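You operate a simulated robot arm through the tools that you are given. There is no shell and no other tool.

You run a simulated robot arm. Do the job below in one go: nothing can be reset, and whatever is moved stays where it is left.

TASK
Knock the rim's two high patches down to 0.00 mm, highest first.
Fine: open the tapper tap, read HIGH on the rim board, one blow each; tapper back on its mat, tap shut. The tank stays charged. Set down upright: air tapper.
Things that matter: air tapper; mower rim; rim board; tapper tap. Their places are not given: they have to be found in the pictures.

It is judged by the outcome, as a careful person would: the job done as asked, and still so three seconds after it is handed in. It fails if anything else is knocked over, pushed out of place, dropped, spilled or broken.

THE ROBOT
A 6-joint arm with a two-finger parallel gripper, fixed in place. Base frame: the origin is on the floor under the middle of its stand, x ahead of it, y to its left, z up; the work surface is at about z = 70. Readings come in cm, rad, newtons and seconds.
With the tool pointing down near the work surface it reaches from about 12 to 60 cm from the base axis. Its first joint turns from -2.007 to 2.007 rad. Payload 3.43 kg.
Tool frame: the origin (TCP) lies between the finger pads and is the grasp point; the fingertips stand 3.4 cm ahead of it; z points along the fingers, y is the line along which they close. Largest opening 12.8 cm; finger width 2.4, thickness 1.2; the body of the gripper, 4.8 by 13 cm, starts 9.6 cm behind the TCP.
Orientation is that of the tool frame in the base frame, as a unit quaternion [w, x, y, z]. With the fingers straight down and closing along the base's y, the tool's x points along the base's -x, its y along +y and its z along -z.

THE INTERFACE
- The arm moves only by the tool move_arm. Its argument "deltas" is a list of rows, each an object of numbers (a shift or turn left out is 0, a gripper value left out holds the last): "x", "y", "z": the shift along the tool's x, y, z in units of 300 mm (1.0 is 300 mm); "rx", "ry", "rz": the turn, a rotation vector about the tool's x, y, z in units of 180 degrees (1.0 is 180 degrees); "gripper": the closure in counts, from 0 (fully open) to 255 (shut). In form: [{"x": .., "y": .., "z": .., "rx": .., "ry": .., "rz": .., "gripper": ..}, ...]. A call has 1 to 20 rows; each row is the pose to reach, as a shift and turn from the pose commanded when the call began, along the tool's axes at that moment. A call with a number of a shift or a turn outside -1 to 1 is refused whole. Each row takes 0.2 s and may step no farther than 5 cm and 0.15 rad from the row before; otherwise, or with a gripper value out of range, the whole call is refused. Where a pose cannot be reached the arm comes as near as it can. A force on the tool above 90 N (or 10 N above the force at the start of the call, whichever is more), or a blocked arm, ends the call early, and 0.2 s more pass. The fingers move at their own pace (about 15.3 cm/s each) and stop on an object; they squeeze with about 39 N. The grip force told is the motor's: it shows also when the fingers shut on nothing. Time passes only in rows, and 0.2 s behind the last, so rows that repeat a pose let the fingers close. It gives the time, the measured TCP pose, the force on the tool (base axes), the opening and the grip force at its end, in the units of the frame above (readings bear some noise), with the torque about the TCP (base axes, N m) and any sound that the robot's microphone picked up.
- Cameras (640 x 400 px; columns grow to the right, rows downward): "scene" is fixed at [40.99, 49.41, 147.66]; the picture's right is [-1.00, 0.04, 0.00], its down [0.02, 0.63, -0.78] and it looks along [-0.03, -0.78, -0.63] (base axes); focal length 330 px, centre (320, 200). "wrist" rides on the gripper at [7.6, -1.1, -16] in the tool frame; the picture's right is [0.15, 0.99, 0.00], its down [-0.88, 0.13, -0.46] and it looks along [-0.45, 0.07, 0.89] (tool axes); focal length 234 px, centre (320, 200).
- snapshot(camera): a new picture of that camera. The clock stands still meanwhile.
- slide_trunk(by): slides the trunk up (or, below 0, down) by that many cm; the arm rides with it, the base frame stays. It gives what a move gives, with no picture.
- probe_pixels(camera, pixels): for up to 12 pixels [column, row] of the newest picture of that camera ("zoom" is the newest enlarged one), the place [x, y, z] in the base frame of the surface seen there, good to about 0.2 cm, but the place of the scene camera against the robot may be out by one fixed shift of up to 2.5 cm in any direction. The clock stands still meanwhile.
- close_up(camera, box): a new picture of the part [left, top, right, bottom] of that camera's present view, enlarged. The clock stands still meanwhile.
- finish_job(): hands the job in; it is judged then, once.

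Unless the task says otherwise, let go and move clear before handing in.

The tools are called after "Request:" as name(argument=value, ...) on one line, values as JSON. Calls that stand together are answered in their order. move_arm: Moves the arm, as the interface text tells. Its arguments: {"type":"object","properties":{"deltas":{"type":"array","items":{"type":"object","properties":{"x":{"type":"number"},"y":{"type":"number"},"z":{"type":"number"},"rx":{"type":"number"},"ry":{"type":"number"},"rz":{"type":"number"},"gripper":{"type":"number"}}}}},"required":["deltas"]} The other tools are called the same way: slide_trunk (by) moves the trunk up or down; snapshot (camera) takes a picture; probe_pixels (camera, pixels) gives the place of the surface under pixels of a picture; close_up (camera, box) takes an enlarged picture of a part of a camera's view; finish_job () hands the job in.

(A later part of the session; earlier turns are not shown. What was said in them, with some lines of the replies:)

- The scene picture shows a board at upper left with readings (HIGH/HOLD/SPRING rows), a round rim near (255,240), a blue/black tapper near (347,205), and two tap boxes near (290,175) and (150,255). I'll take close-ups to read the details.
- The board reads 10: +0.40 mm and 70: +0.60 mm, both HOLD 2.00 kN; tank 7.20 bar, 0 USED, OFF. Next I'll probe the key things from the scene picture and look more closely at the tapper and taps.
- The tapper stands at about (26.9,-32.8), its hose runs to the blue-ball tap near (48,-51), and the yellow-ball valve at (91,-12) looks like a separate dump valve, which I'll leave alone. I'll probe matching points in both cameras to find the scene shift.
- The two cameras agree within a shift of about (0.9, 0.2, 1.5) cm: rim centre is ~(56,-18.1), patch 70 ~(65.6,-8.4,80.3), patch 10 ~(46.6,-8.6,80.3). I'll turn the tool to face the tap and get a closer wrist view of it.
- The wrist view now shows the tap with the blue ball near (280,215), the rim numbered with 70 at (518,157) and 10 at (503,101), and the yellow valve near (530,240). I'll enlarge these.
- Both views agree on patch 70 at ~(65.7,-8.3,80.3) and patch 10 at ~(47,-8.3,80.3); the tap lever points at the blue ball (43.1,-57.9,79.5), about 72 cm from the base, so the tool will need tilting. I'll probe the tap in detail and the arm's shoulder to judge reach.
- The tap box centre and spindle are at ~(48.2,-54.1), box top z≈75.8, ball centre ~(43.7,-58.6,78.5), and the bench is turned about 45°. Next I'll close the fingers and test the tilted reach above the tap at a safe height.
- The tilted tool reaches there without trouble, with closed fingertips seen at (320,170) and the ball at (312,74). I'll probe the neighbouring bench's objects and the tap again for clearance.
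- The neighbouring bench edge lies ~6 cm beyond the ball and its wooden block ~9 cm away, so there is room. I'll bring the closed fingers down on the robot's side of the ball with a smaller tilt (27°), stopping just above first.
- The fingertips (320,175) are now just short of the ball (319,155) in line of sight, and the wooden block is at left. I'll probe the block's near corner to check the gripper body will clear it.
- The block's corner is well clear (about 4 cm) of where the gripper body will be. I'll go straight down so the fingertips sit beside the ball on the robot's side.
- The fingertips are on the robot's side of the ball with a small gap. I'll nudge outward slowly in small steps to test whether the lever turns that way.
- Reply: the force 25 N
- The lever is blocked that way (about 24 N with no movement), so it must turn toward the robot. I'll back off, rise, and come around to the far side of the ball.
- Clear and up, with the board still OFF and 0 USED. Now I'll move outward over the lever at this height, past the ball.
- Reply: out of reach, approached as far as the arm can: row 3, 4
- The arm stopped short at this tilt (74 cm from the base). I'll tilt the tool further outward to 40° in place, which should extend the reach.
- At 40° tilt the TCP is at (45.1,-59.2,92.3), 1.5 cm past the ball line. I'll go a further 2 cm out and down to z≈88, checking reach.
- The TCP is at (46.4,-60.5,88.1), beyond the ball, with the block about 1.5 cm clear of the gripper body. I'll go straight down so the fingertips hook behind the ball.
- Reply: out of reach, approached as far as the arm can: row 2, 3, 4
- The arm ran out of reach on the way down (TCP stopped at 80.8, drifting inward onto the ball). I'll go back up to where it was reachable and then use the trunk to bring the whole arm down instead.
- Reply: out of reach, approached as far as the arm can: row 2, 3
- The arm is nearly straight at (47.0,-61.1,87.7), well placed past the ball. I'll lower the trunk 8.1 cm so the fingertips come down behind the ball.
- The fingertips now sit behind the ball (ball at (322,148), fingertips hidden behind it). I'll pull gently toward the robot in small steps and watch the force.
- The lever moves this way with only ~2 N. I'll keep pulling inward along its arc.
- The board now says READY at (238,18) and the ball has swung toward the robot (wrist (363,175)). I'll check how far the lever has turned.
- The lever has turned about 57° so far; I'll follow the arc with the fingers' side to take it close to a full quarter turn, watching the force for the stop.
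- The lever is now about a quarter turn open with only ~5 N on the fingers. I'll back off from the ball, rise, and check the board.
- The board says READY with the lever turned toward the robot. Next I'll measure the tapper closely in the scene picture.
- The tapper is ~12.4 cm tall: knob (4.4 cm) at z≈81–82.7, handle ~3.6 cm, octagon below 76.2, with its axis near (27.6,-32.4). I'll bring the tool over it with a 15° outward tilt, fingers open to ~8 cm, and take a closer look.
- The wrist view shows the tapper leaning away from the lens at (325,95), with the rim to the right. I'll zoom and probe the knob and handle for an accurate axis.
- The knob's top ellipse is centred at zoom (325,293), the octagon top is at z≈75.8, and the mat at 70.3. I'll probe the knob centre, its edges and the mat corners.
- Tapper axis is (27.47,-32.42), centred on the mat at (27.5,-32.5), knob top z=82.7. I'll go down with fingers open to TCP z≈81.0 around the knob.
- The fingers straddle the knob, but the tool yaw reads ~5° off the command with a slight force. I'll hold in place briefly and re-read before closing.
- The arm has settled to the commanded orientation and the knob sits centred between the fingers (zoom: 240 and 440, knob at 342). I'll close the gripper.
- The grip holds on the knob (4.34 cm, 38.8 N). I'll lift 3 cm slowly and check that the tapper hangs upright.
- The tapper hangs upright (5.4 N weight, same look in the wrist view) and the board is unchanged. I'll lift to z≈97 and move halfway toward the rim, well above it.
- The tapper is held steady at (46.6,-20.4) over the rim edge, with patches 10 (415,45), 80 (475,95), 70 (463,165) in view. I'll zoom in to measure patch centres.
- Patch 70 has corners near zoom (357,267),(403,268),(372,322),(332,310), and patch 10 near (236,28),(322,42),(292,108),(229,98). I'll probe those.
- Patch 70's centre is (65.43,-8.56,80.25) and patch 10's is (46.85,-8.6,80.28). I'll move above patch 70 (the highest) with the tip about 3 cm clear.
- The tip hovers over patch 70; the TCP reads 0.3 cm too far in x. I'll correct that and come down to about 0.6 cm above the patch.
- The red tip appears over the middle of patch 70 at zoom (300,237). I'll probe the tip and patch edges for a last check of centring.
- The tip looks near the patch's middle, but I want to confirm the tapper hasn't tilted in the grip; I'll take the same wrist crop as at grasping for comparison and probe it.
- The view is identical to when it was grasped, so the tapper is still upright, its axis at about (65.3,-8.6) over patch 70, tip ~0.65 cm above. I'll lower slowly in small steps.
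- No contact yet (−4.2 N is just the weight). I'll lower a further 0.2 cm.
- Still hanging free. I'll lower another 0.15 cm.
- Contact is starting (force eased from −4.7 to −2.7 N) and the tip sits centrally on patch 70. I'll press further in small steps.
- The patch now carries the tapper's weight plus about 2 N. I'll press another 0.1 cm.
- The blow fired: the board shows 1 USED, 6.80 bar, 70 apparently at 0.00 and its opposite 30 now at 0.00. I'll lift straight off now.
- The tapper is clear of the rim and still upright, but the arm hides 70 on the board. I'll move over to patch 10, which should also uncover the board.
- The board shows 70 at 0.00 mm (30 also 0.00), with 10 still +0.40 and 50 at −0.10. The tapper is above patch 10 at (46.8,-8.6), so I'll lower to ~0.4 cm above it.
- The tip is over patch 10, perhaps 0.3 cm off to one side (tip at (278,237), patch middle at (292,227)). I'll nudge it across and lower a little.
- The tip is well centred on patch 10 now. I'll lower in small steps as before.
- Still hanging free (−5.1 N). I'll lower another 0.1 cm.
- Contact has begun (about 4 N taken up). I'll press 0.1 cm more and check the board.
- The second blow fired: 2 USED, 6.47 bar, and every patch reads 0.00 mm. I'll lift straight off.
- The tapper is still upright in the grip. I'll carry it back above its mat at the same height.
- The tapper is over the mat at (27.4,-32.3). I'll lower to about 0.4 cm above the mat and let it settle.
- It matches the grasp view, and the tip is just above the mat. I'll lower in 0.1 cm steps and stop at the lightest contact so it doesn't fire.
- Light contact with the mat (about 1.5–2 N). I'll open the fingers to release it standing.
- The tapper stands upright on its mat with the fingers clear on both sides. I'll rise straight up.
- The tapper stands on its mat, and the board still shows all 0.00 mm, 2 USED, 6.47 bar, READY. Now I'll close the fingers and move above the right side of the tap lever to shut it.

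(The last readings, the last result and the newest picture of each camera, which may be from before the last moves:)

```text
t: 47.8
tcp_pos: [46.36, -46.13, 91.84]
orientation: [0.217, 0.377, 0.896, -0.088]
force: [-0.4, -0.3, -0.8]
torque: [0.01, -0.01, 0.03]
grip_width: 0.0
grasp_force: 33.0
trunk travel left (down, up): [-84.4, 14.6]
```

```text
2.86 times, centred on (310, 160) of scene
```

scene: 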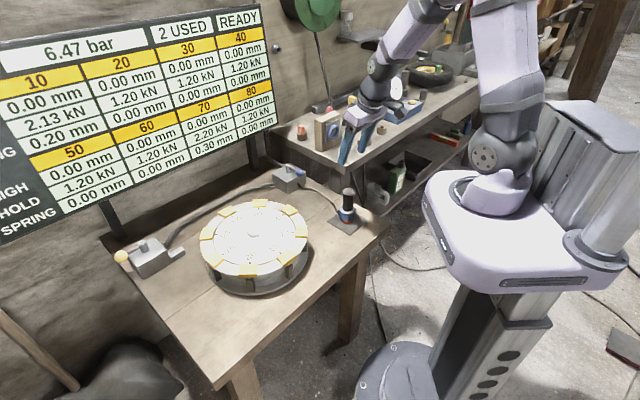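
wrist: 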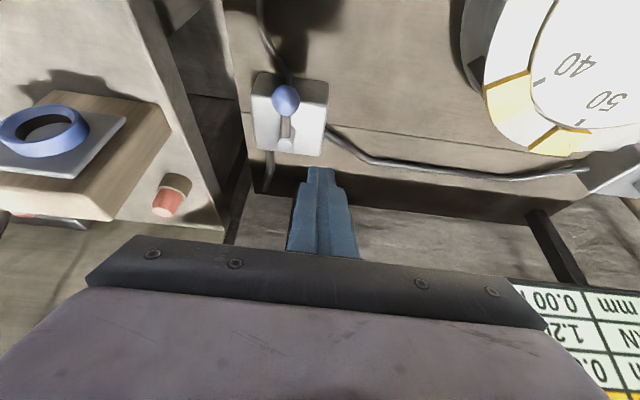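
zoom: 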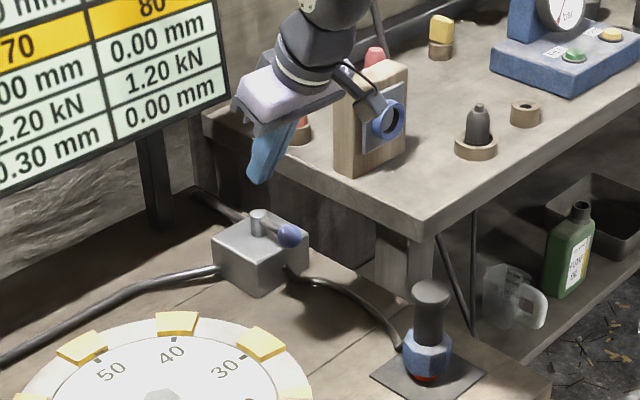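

Request:
probe_pixels(camera="wrist", pixels=[[285, 100], [285, 92], [285, 108], [277, 100], [293, 100], [285, 130], [286, 142]])

Request:
close_up(camera="wrist", box=[230, 60, 350, 170])

```text
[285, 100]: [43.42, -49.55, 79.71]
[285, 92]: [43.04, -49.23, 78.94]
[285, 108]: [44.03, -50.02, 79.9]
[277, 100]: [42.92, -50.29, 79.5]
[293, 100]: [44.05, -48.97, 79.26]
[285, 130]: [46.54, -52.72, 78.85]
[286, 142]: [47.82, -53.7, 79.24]
```

```text
3.64 times, centred on (290, 115) of wrist
```

zoom: 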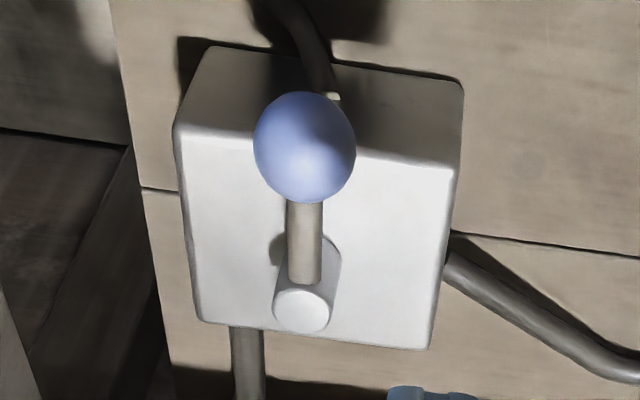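

The lever points straight at the robot with the ball at ~(44,-50.2,78.6), and the fingertips are ~4 cm to its right. I'll go down beside it.

Request:
move_arm(deltas=[{"x": 0.061, "z": 0.1197}, {"x": 0.122, "z": 0.2393}, {"x": 0.183, "z": 0.359}, {"x": 0.183, "z": 0.359}])

Request:
close_up(camera="scene", box=[250, 120, 350, 210])

Request:
snapshot(camera="wrist")

```text
t: 48.8
tcp_pos: [46.38, -46.23, 79.76]
orientation: [0.218, 0.378, 0.896, -0.088]
force: [0.1, -0.3, 0.9]
torque: [0.01, -0.02, -0.01]
grip_width: 0.01
grasp_force: 33.3
trunk travel left (down, up): [-84.4, 14.6]
```

```text
4.44 times, centred on (300, 165) of scene
```

zoom: 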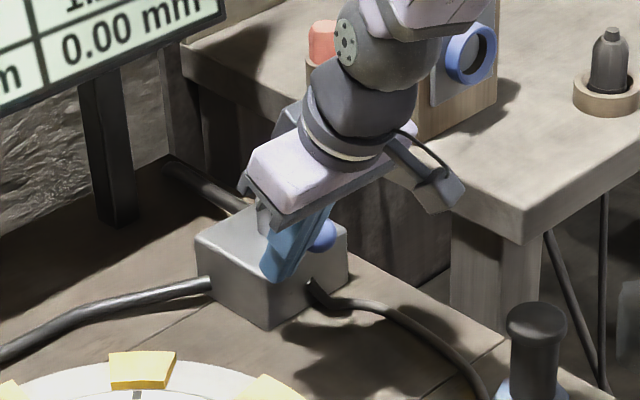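

```text
taken
```

wrist: 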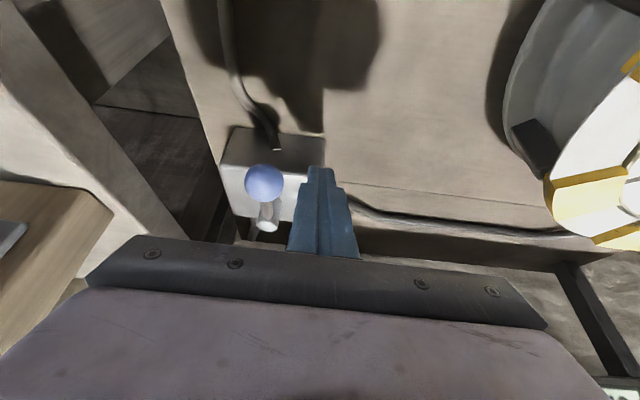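

The fingertips are to the right of the ball at its height. I'll sweep the ball leftward along its arc, first half.

Request:
move_arm(deltas=[{"x": 0.0006, "y": -0.0547}, {"x": 0.0006, "y": -0.08}, {"x": 0.0006, "y": -0.1047}, {"x": 0.002, "y": -0.1513, "z": -0.001}, {"x": 0.008, "y": -0.1913, "z": -0.004}])

Request:
close_up(camera="scene", box=[250, 120, 350, 210])

Request:
snapshot(camera="wrist")

```text
t: 50.0
tcp_pos: [42.1, -50.06, 79.89]
orientation: [0.217, 0.378, 0.896, -0.088]
force: [0.0, 0.1, 0.2]
torque: [-0.01, -0.04, -0.02]
grip_width: 0.0
grasp_force: 32.5
trunk travel left (down, up): [-84.4, 14.6]
```

```text
4.44 times, centred on (300, 165) of scene
```

zoom: 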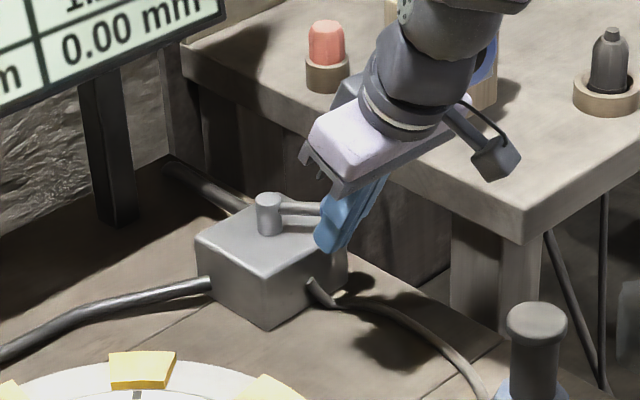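

```text
taken
```

wrist: 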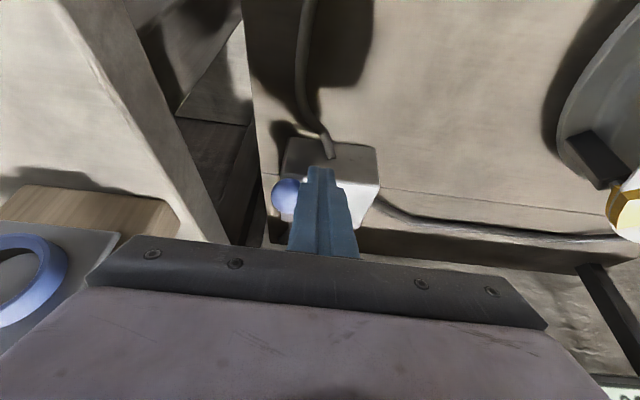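

The lever is now roughly half-way back (ball at wrist (285,195)). I'll continue around the arc, pushing it outward toward the shut stop.

Request:
move_arm(deltas=[{"x": 0.0018, "y": -0.0237, "z": -0.0009}, {"x": -0.019, "y": -0.0787, "z": 0.0097}, {"x": -0.0576, "y": -0.1257, "z": 0.0294}, {"x": -0.0917, "y": -0.1533, "z": 0.0579}])

Request:
close_up(camera="scene", box=[250, 120, 350, 210])

Request:
snapshot(camera="scene")

Request:
snapshot(camera="wrist")

```text
t: 51.0
tcp_pos: [40.92, -55.51, 79.46]
orientation: [0.217, 0.377, 0.896, -0.088]
force: [-0.6, 0.7, 2.5]
torque: [0.03, 0.02, 0.01]
grip_width: 0.0
grasp_force: 32.5
trunk travel left (down, up): [-84.4, 14.6]
```

```text
4.44 times, centred on (300, 165) of scene
```

zoom: 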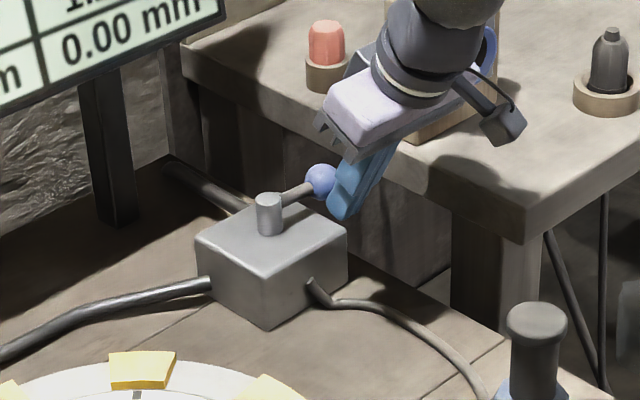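

```text
taken
```

scene: 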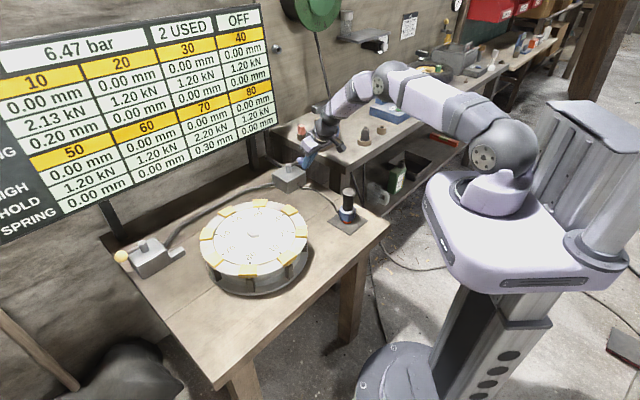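

```text
taken
```

wrist: 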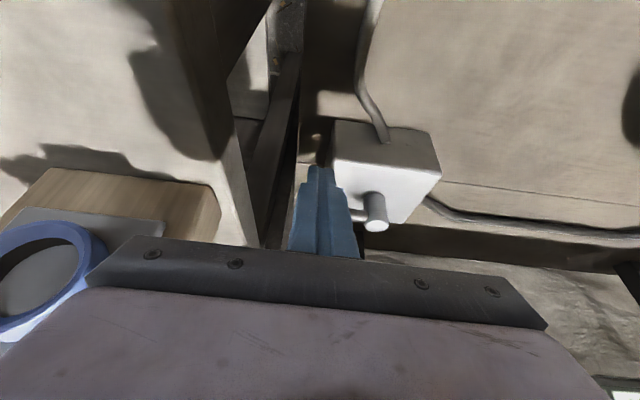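

The board now reads OFF. I'll push the last 0.7 cm to bring the lever gently to its shut stop.

Request:
move_arm(deltas=[{"x": -0.0119, "z": 0.0061}, {"x": -0.0208, "z": 0.0106}])

Request:
close_up(camera="scene", box=[250, 120, 350, 210])

```text
t: 51.6
tcp_pos: [41.39, -55.95, 79.53]
orientation: [0.217, 0.377, 0.896, -0.087]
force: [-5.5, 4.8, 1.5]
torque: [0.09, 0.12, -0.01]
grip_width: 0.0
grasp_force: 32.6
trunk travel left (down, up): [-84.4, 14.6]
```

```text
4.44 times, centred on (300, 165) of scene
```

zoom: 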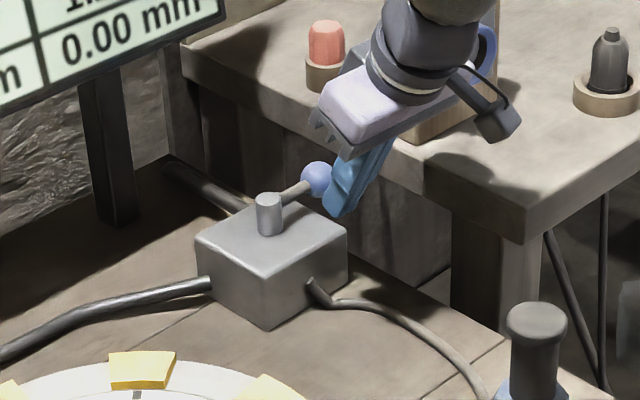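

The lever is back against its shut stop (about 7 N). I'll back off and rise clear.

Request:
move_arm(deltas=[{"x": 0.0356, "z": -0.0182}, {"x": 0.0653, "z": -0.0333}, {"x": 0.0023, "z": -0.1571}, {"x": -0.0607, "z": -0.2808}, {"x": -0.1237, "z": -0.4043}, {"x": -0.1867, "z": -0.5281}, {"x": -0.1867, "z": -0.5281}])

Request:
snapshot(camera="scene")

Request:
snapshot(camera="wrist")

Request:
close_up(camera="scene", box=[0, 0, 290, 240])

Request:
close_up(camera="scene", box=[250, 120, 400, 250])

```text
t: 53.2
tcp_pos: [39.84, -54.59, 96.14]
orientation: [0.218, 0.377, 0.896, -0.088]
force: [0.6, -0.2, 0.1]
torque: [0.01, -0.01, 0.03]
grip_width: 0.0
grasp_force: 32.8
trunk travel left (down, up): [-84.4, 14.6]
```

```text
taken
```

scene: 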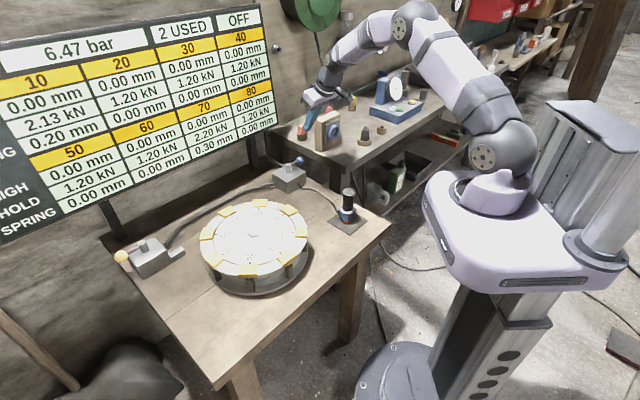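

```text
taken
```

wrist: 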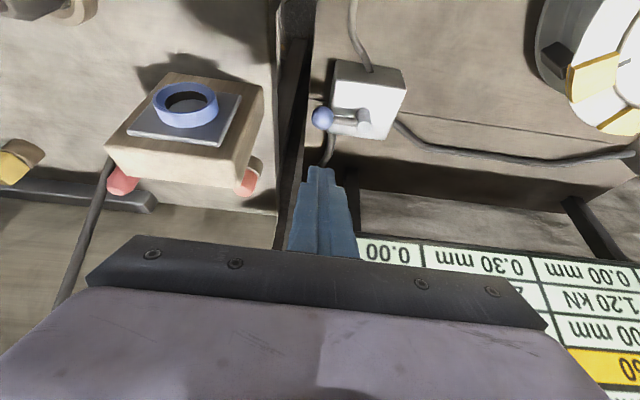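

```text
1.67 times, centred on (145, 120) of scene
```

zoom: 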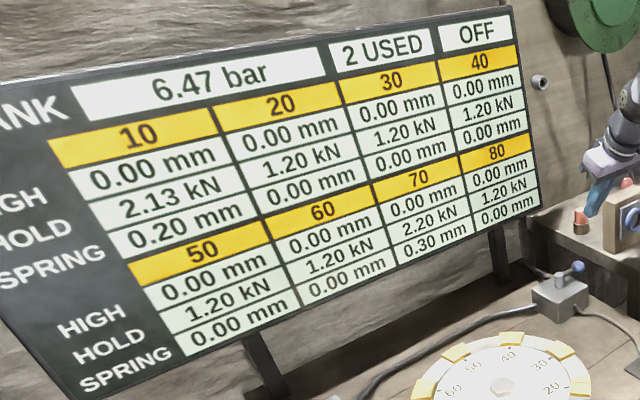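

```text
3.08 times, centred on (325, 185) of scene
```

zoom: 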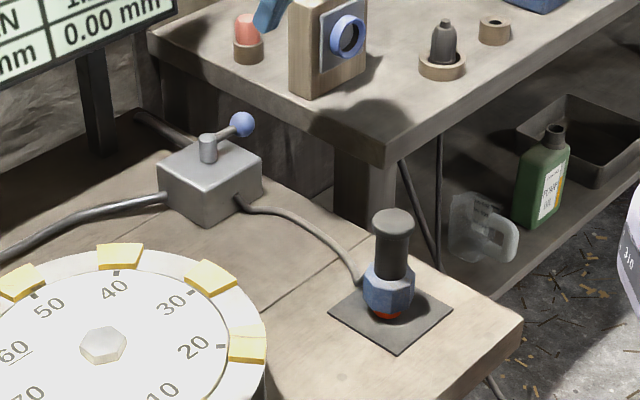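

The board reads OFF, 2 USED, 6.47 bar, all eight HIGH values 0.00 mm; the lever is back at its original place and the tapper stands upright on its mat. I'll draw the arm back well clear and let a few seconds pass for a last check.

Request:
move_arm(deltas=[{"x": 0.0, "z": -0.14}, {"x": 0.067, "y": 0.043, "z": -0.25}, {"x": 0.135, "y": 0.087, "z": -0.36}, {"x": 0.2, "y": 0.13, "z": -0.47}, {"x": 0.27, "y": 0.173, "z": -0.586}, {"x": 0.27, "y": 0.173, "z": -0.586}, {"x": 0.27, "y": 0.173, "z": -0.586}, {"x": 0.27, "y": 0.173, "z": -0.586}, {"x": 0.27, "y": 0.173, "z": -0.586}, {"x": 0.27, "y": 0.173, "z": -0.586}, {"x": 0.27, "y": 0.173, "z": -0.586}, {"x": 0.27, "y": 0.173, "z": -0.586}, {"x": 0.27, "y": 0.173, "z": -0.586}, {"x": 0.27, "y": 0.173, "z": -0.586}, {"x": 0.27, "y": 0.173, "z": -0.586}, {"x": 0.27, "y": 0.173, "z": -0.586}])

Request:
snapshot(camera="scene")

Request:
close_up(camera="scene", box=[0, 0, 290, 240])

```text
t: 56.6
tcp_pos: [32.79, -40.15, 108.17]
orientation: [0.217, 0.377, 0.896, -0.088]
force: [0.7, 0.0, 0.6]
torque: [-0.01, 0.01, -0.01]
grip_width: 0.0
grasp_force: 33.2
trunk travel left (down, up): [-84.4, 14.6]
```

```text
taken
```

scene: 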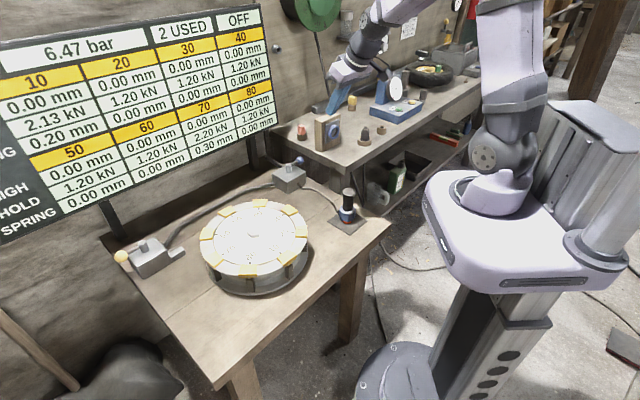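

```text
1.67 times, centred on (145, 120) of scene
```

zoom: 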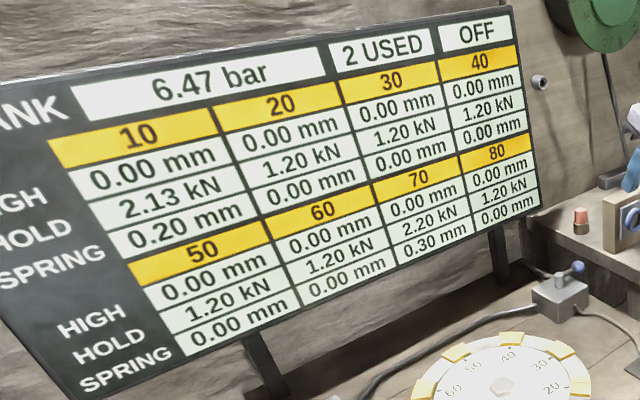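

After several seconds nothing has changed: OFF, 2 USED, tank at 6.47 bar, all HIGH values 0.00 mm. The tapper stands upright on its mat at (347,205), the tap is shut, and the arm is clear, so I'm handing the job in.

Request:
finish_job()

```text
The job is handed in.
```

Both high patches are down to 0.00 mm with one blow each: patch 70 first (it was +0.60 mm), then patch 10 (it was +0.40 mm). I've handed the job in.

- **Board at hand-in:** it showed 2 USED, OFF and all eight HIGH values at 0.00 mm. These held for more than five seconds after the tap was shut.
- **Patches 30 and 50:** these had read −0.15 and −0.10 mm. They came up to 0.00 mm when the patches opposite them were struck.
- **HOLD and SPRING:** on the two struck patches, HOLD rose from 2.00 kN to 2.20 kN (70) and 2.13 kN (10). SPRING went from 0.00 mm to 0.30 mm (70) and 0.20 mm (10). I don't know what those rows mean for the rim.
- **Tank:** still charged at 6.47 bar, down from 7.20 bar after the two blows. I did not touch the yellow-handled valve.
- **Tapper and tap:** the tapper is upright on its mat. The tap lever is back at its original shut position.
- **Robot:** I lowered the trunk 8.1 cm to reach the tap and left it there. The arm is clear of the bench, and I saw nothing knocked over or pushed out of place.
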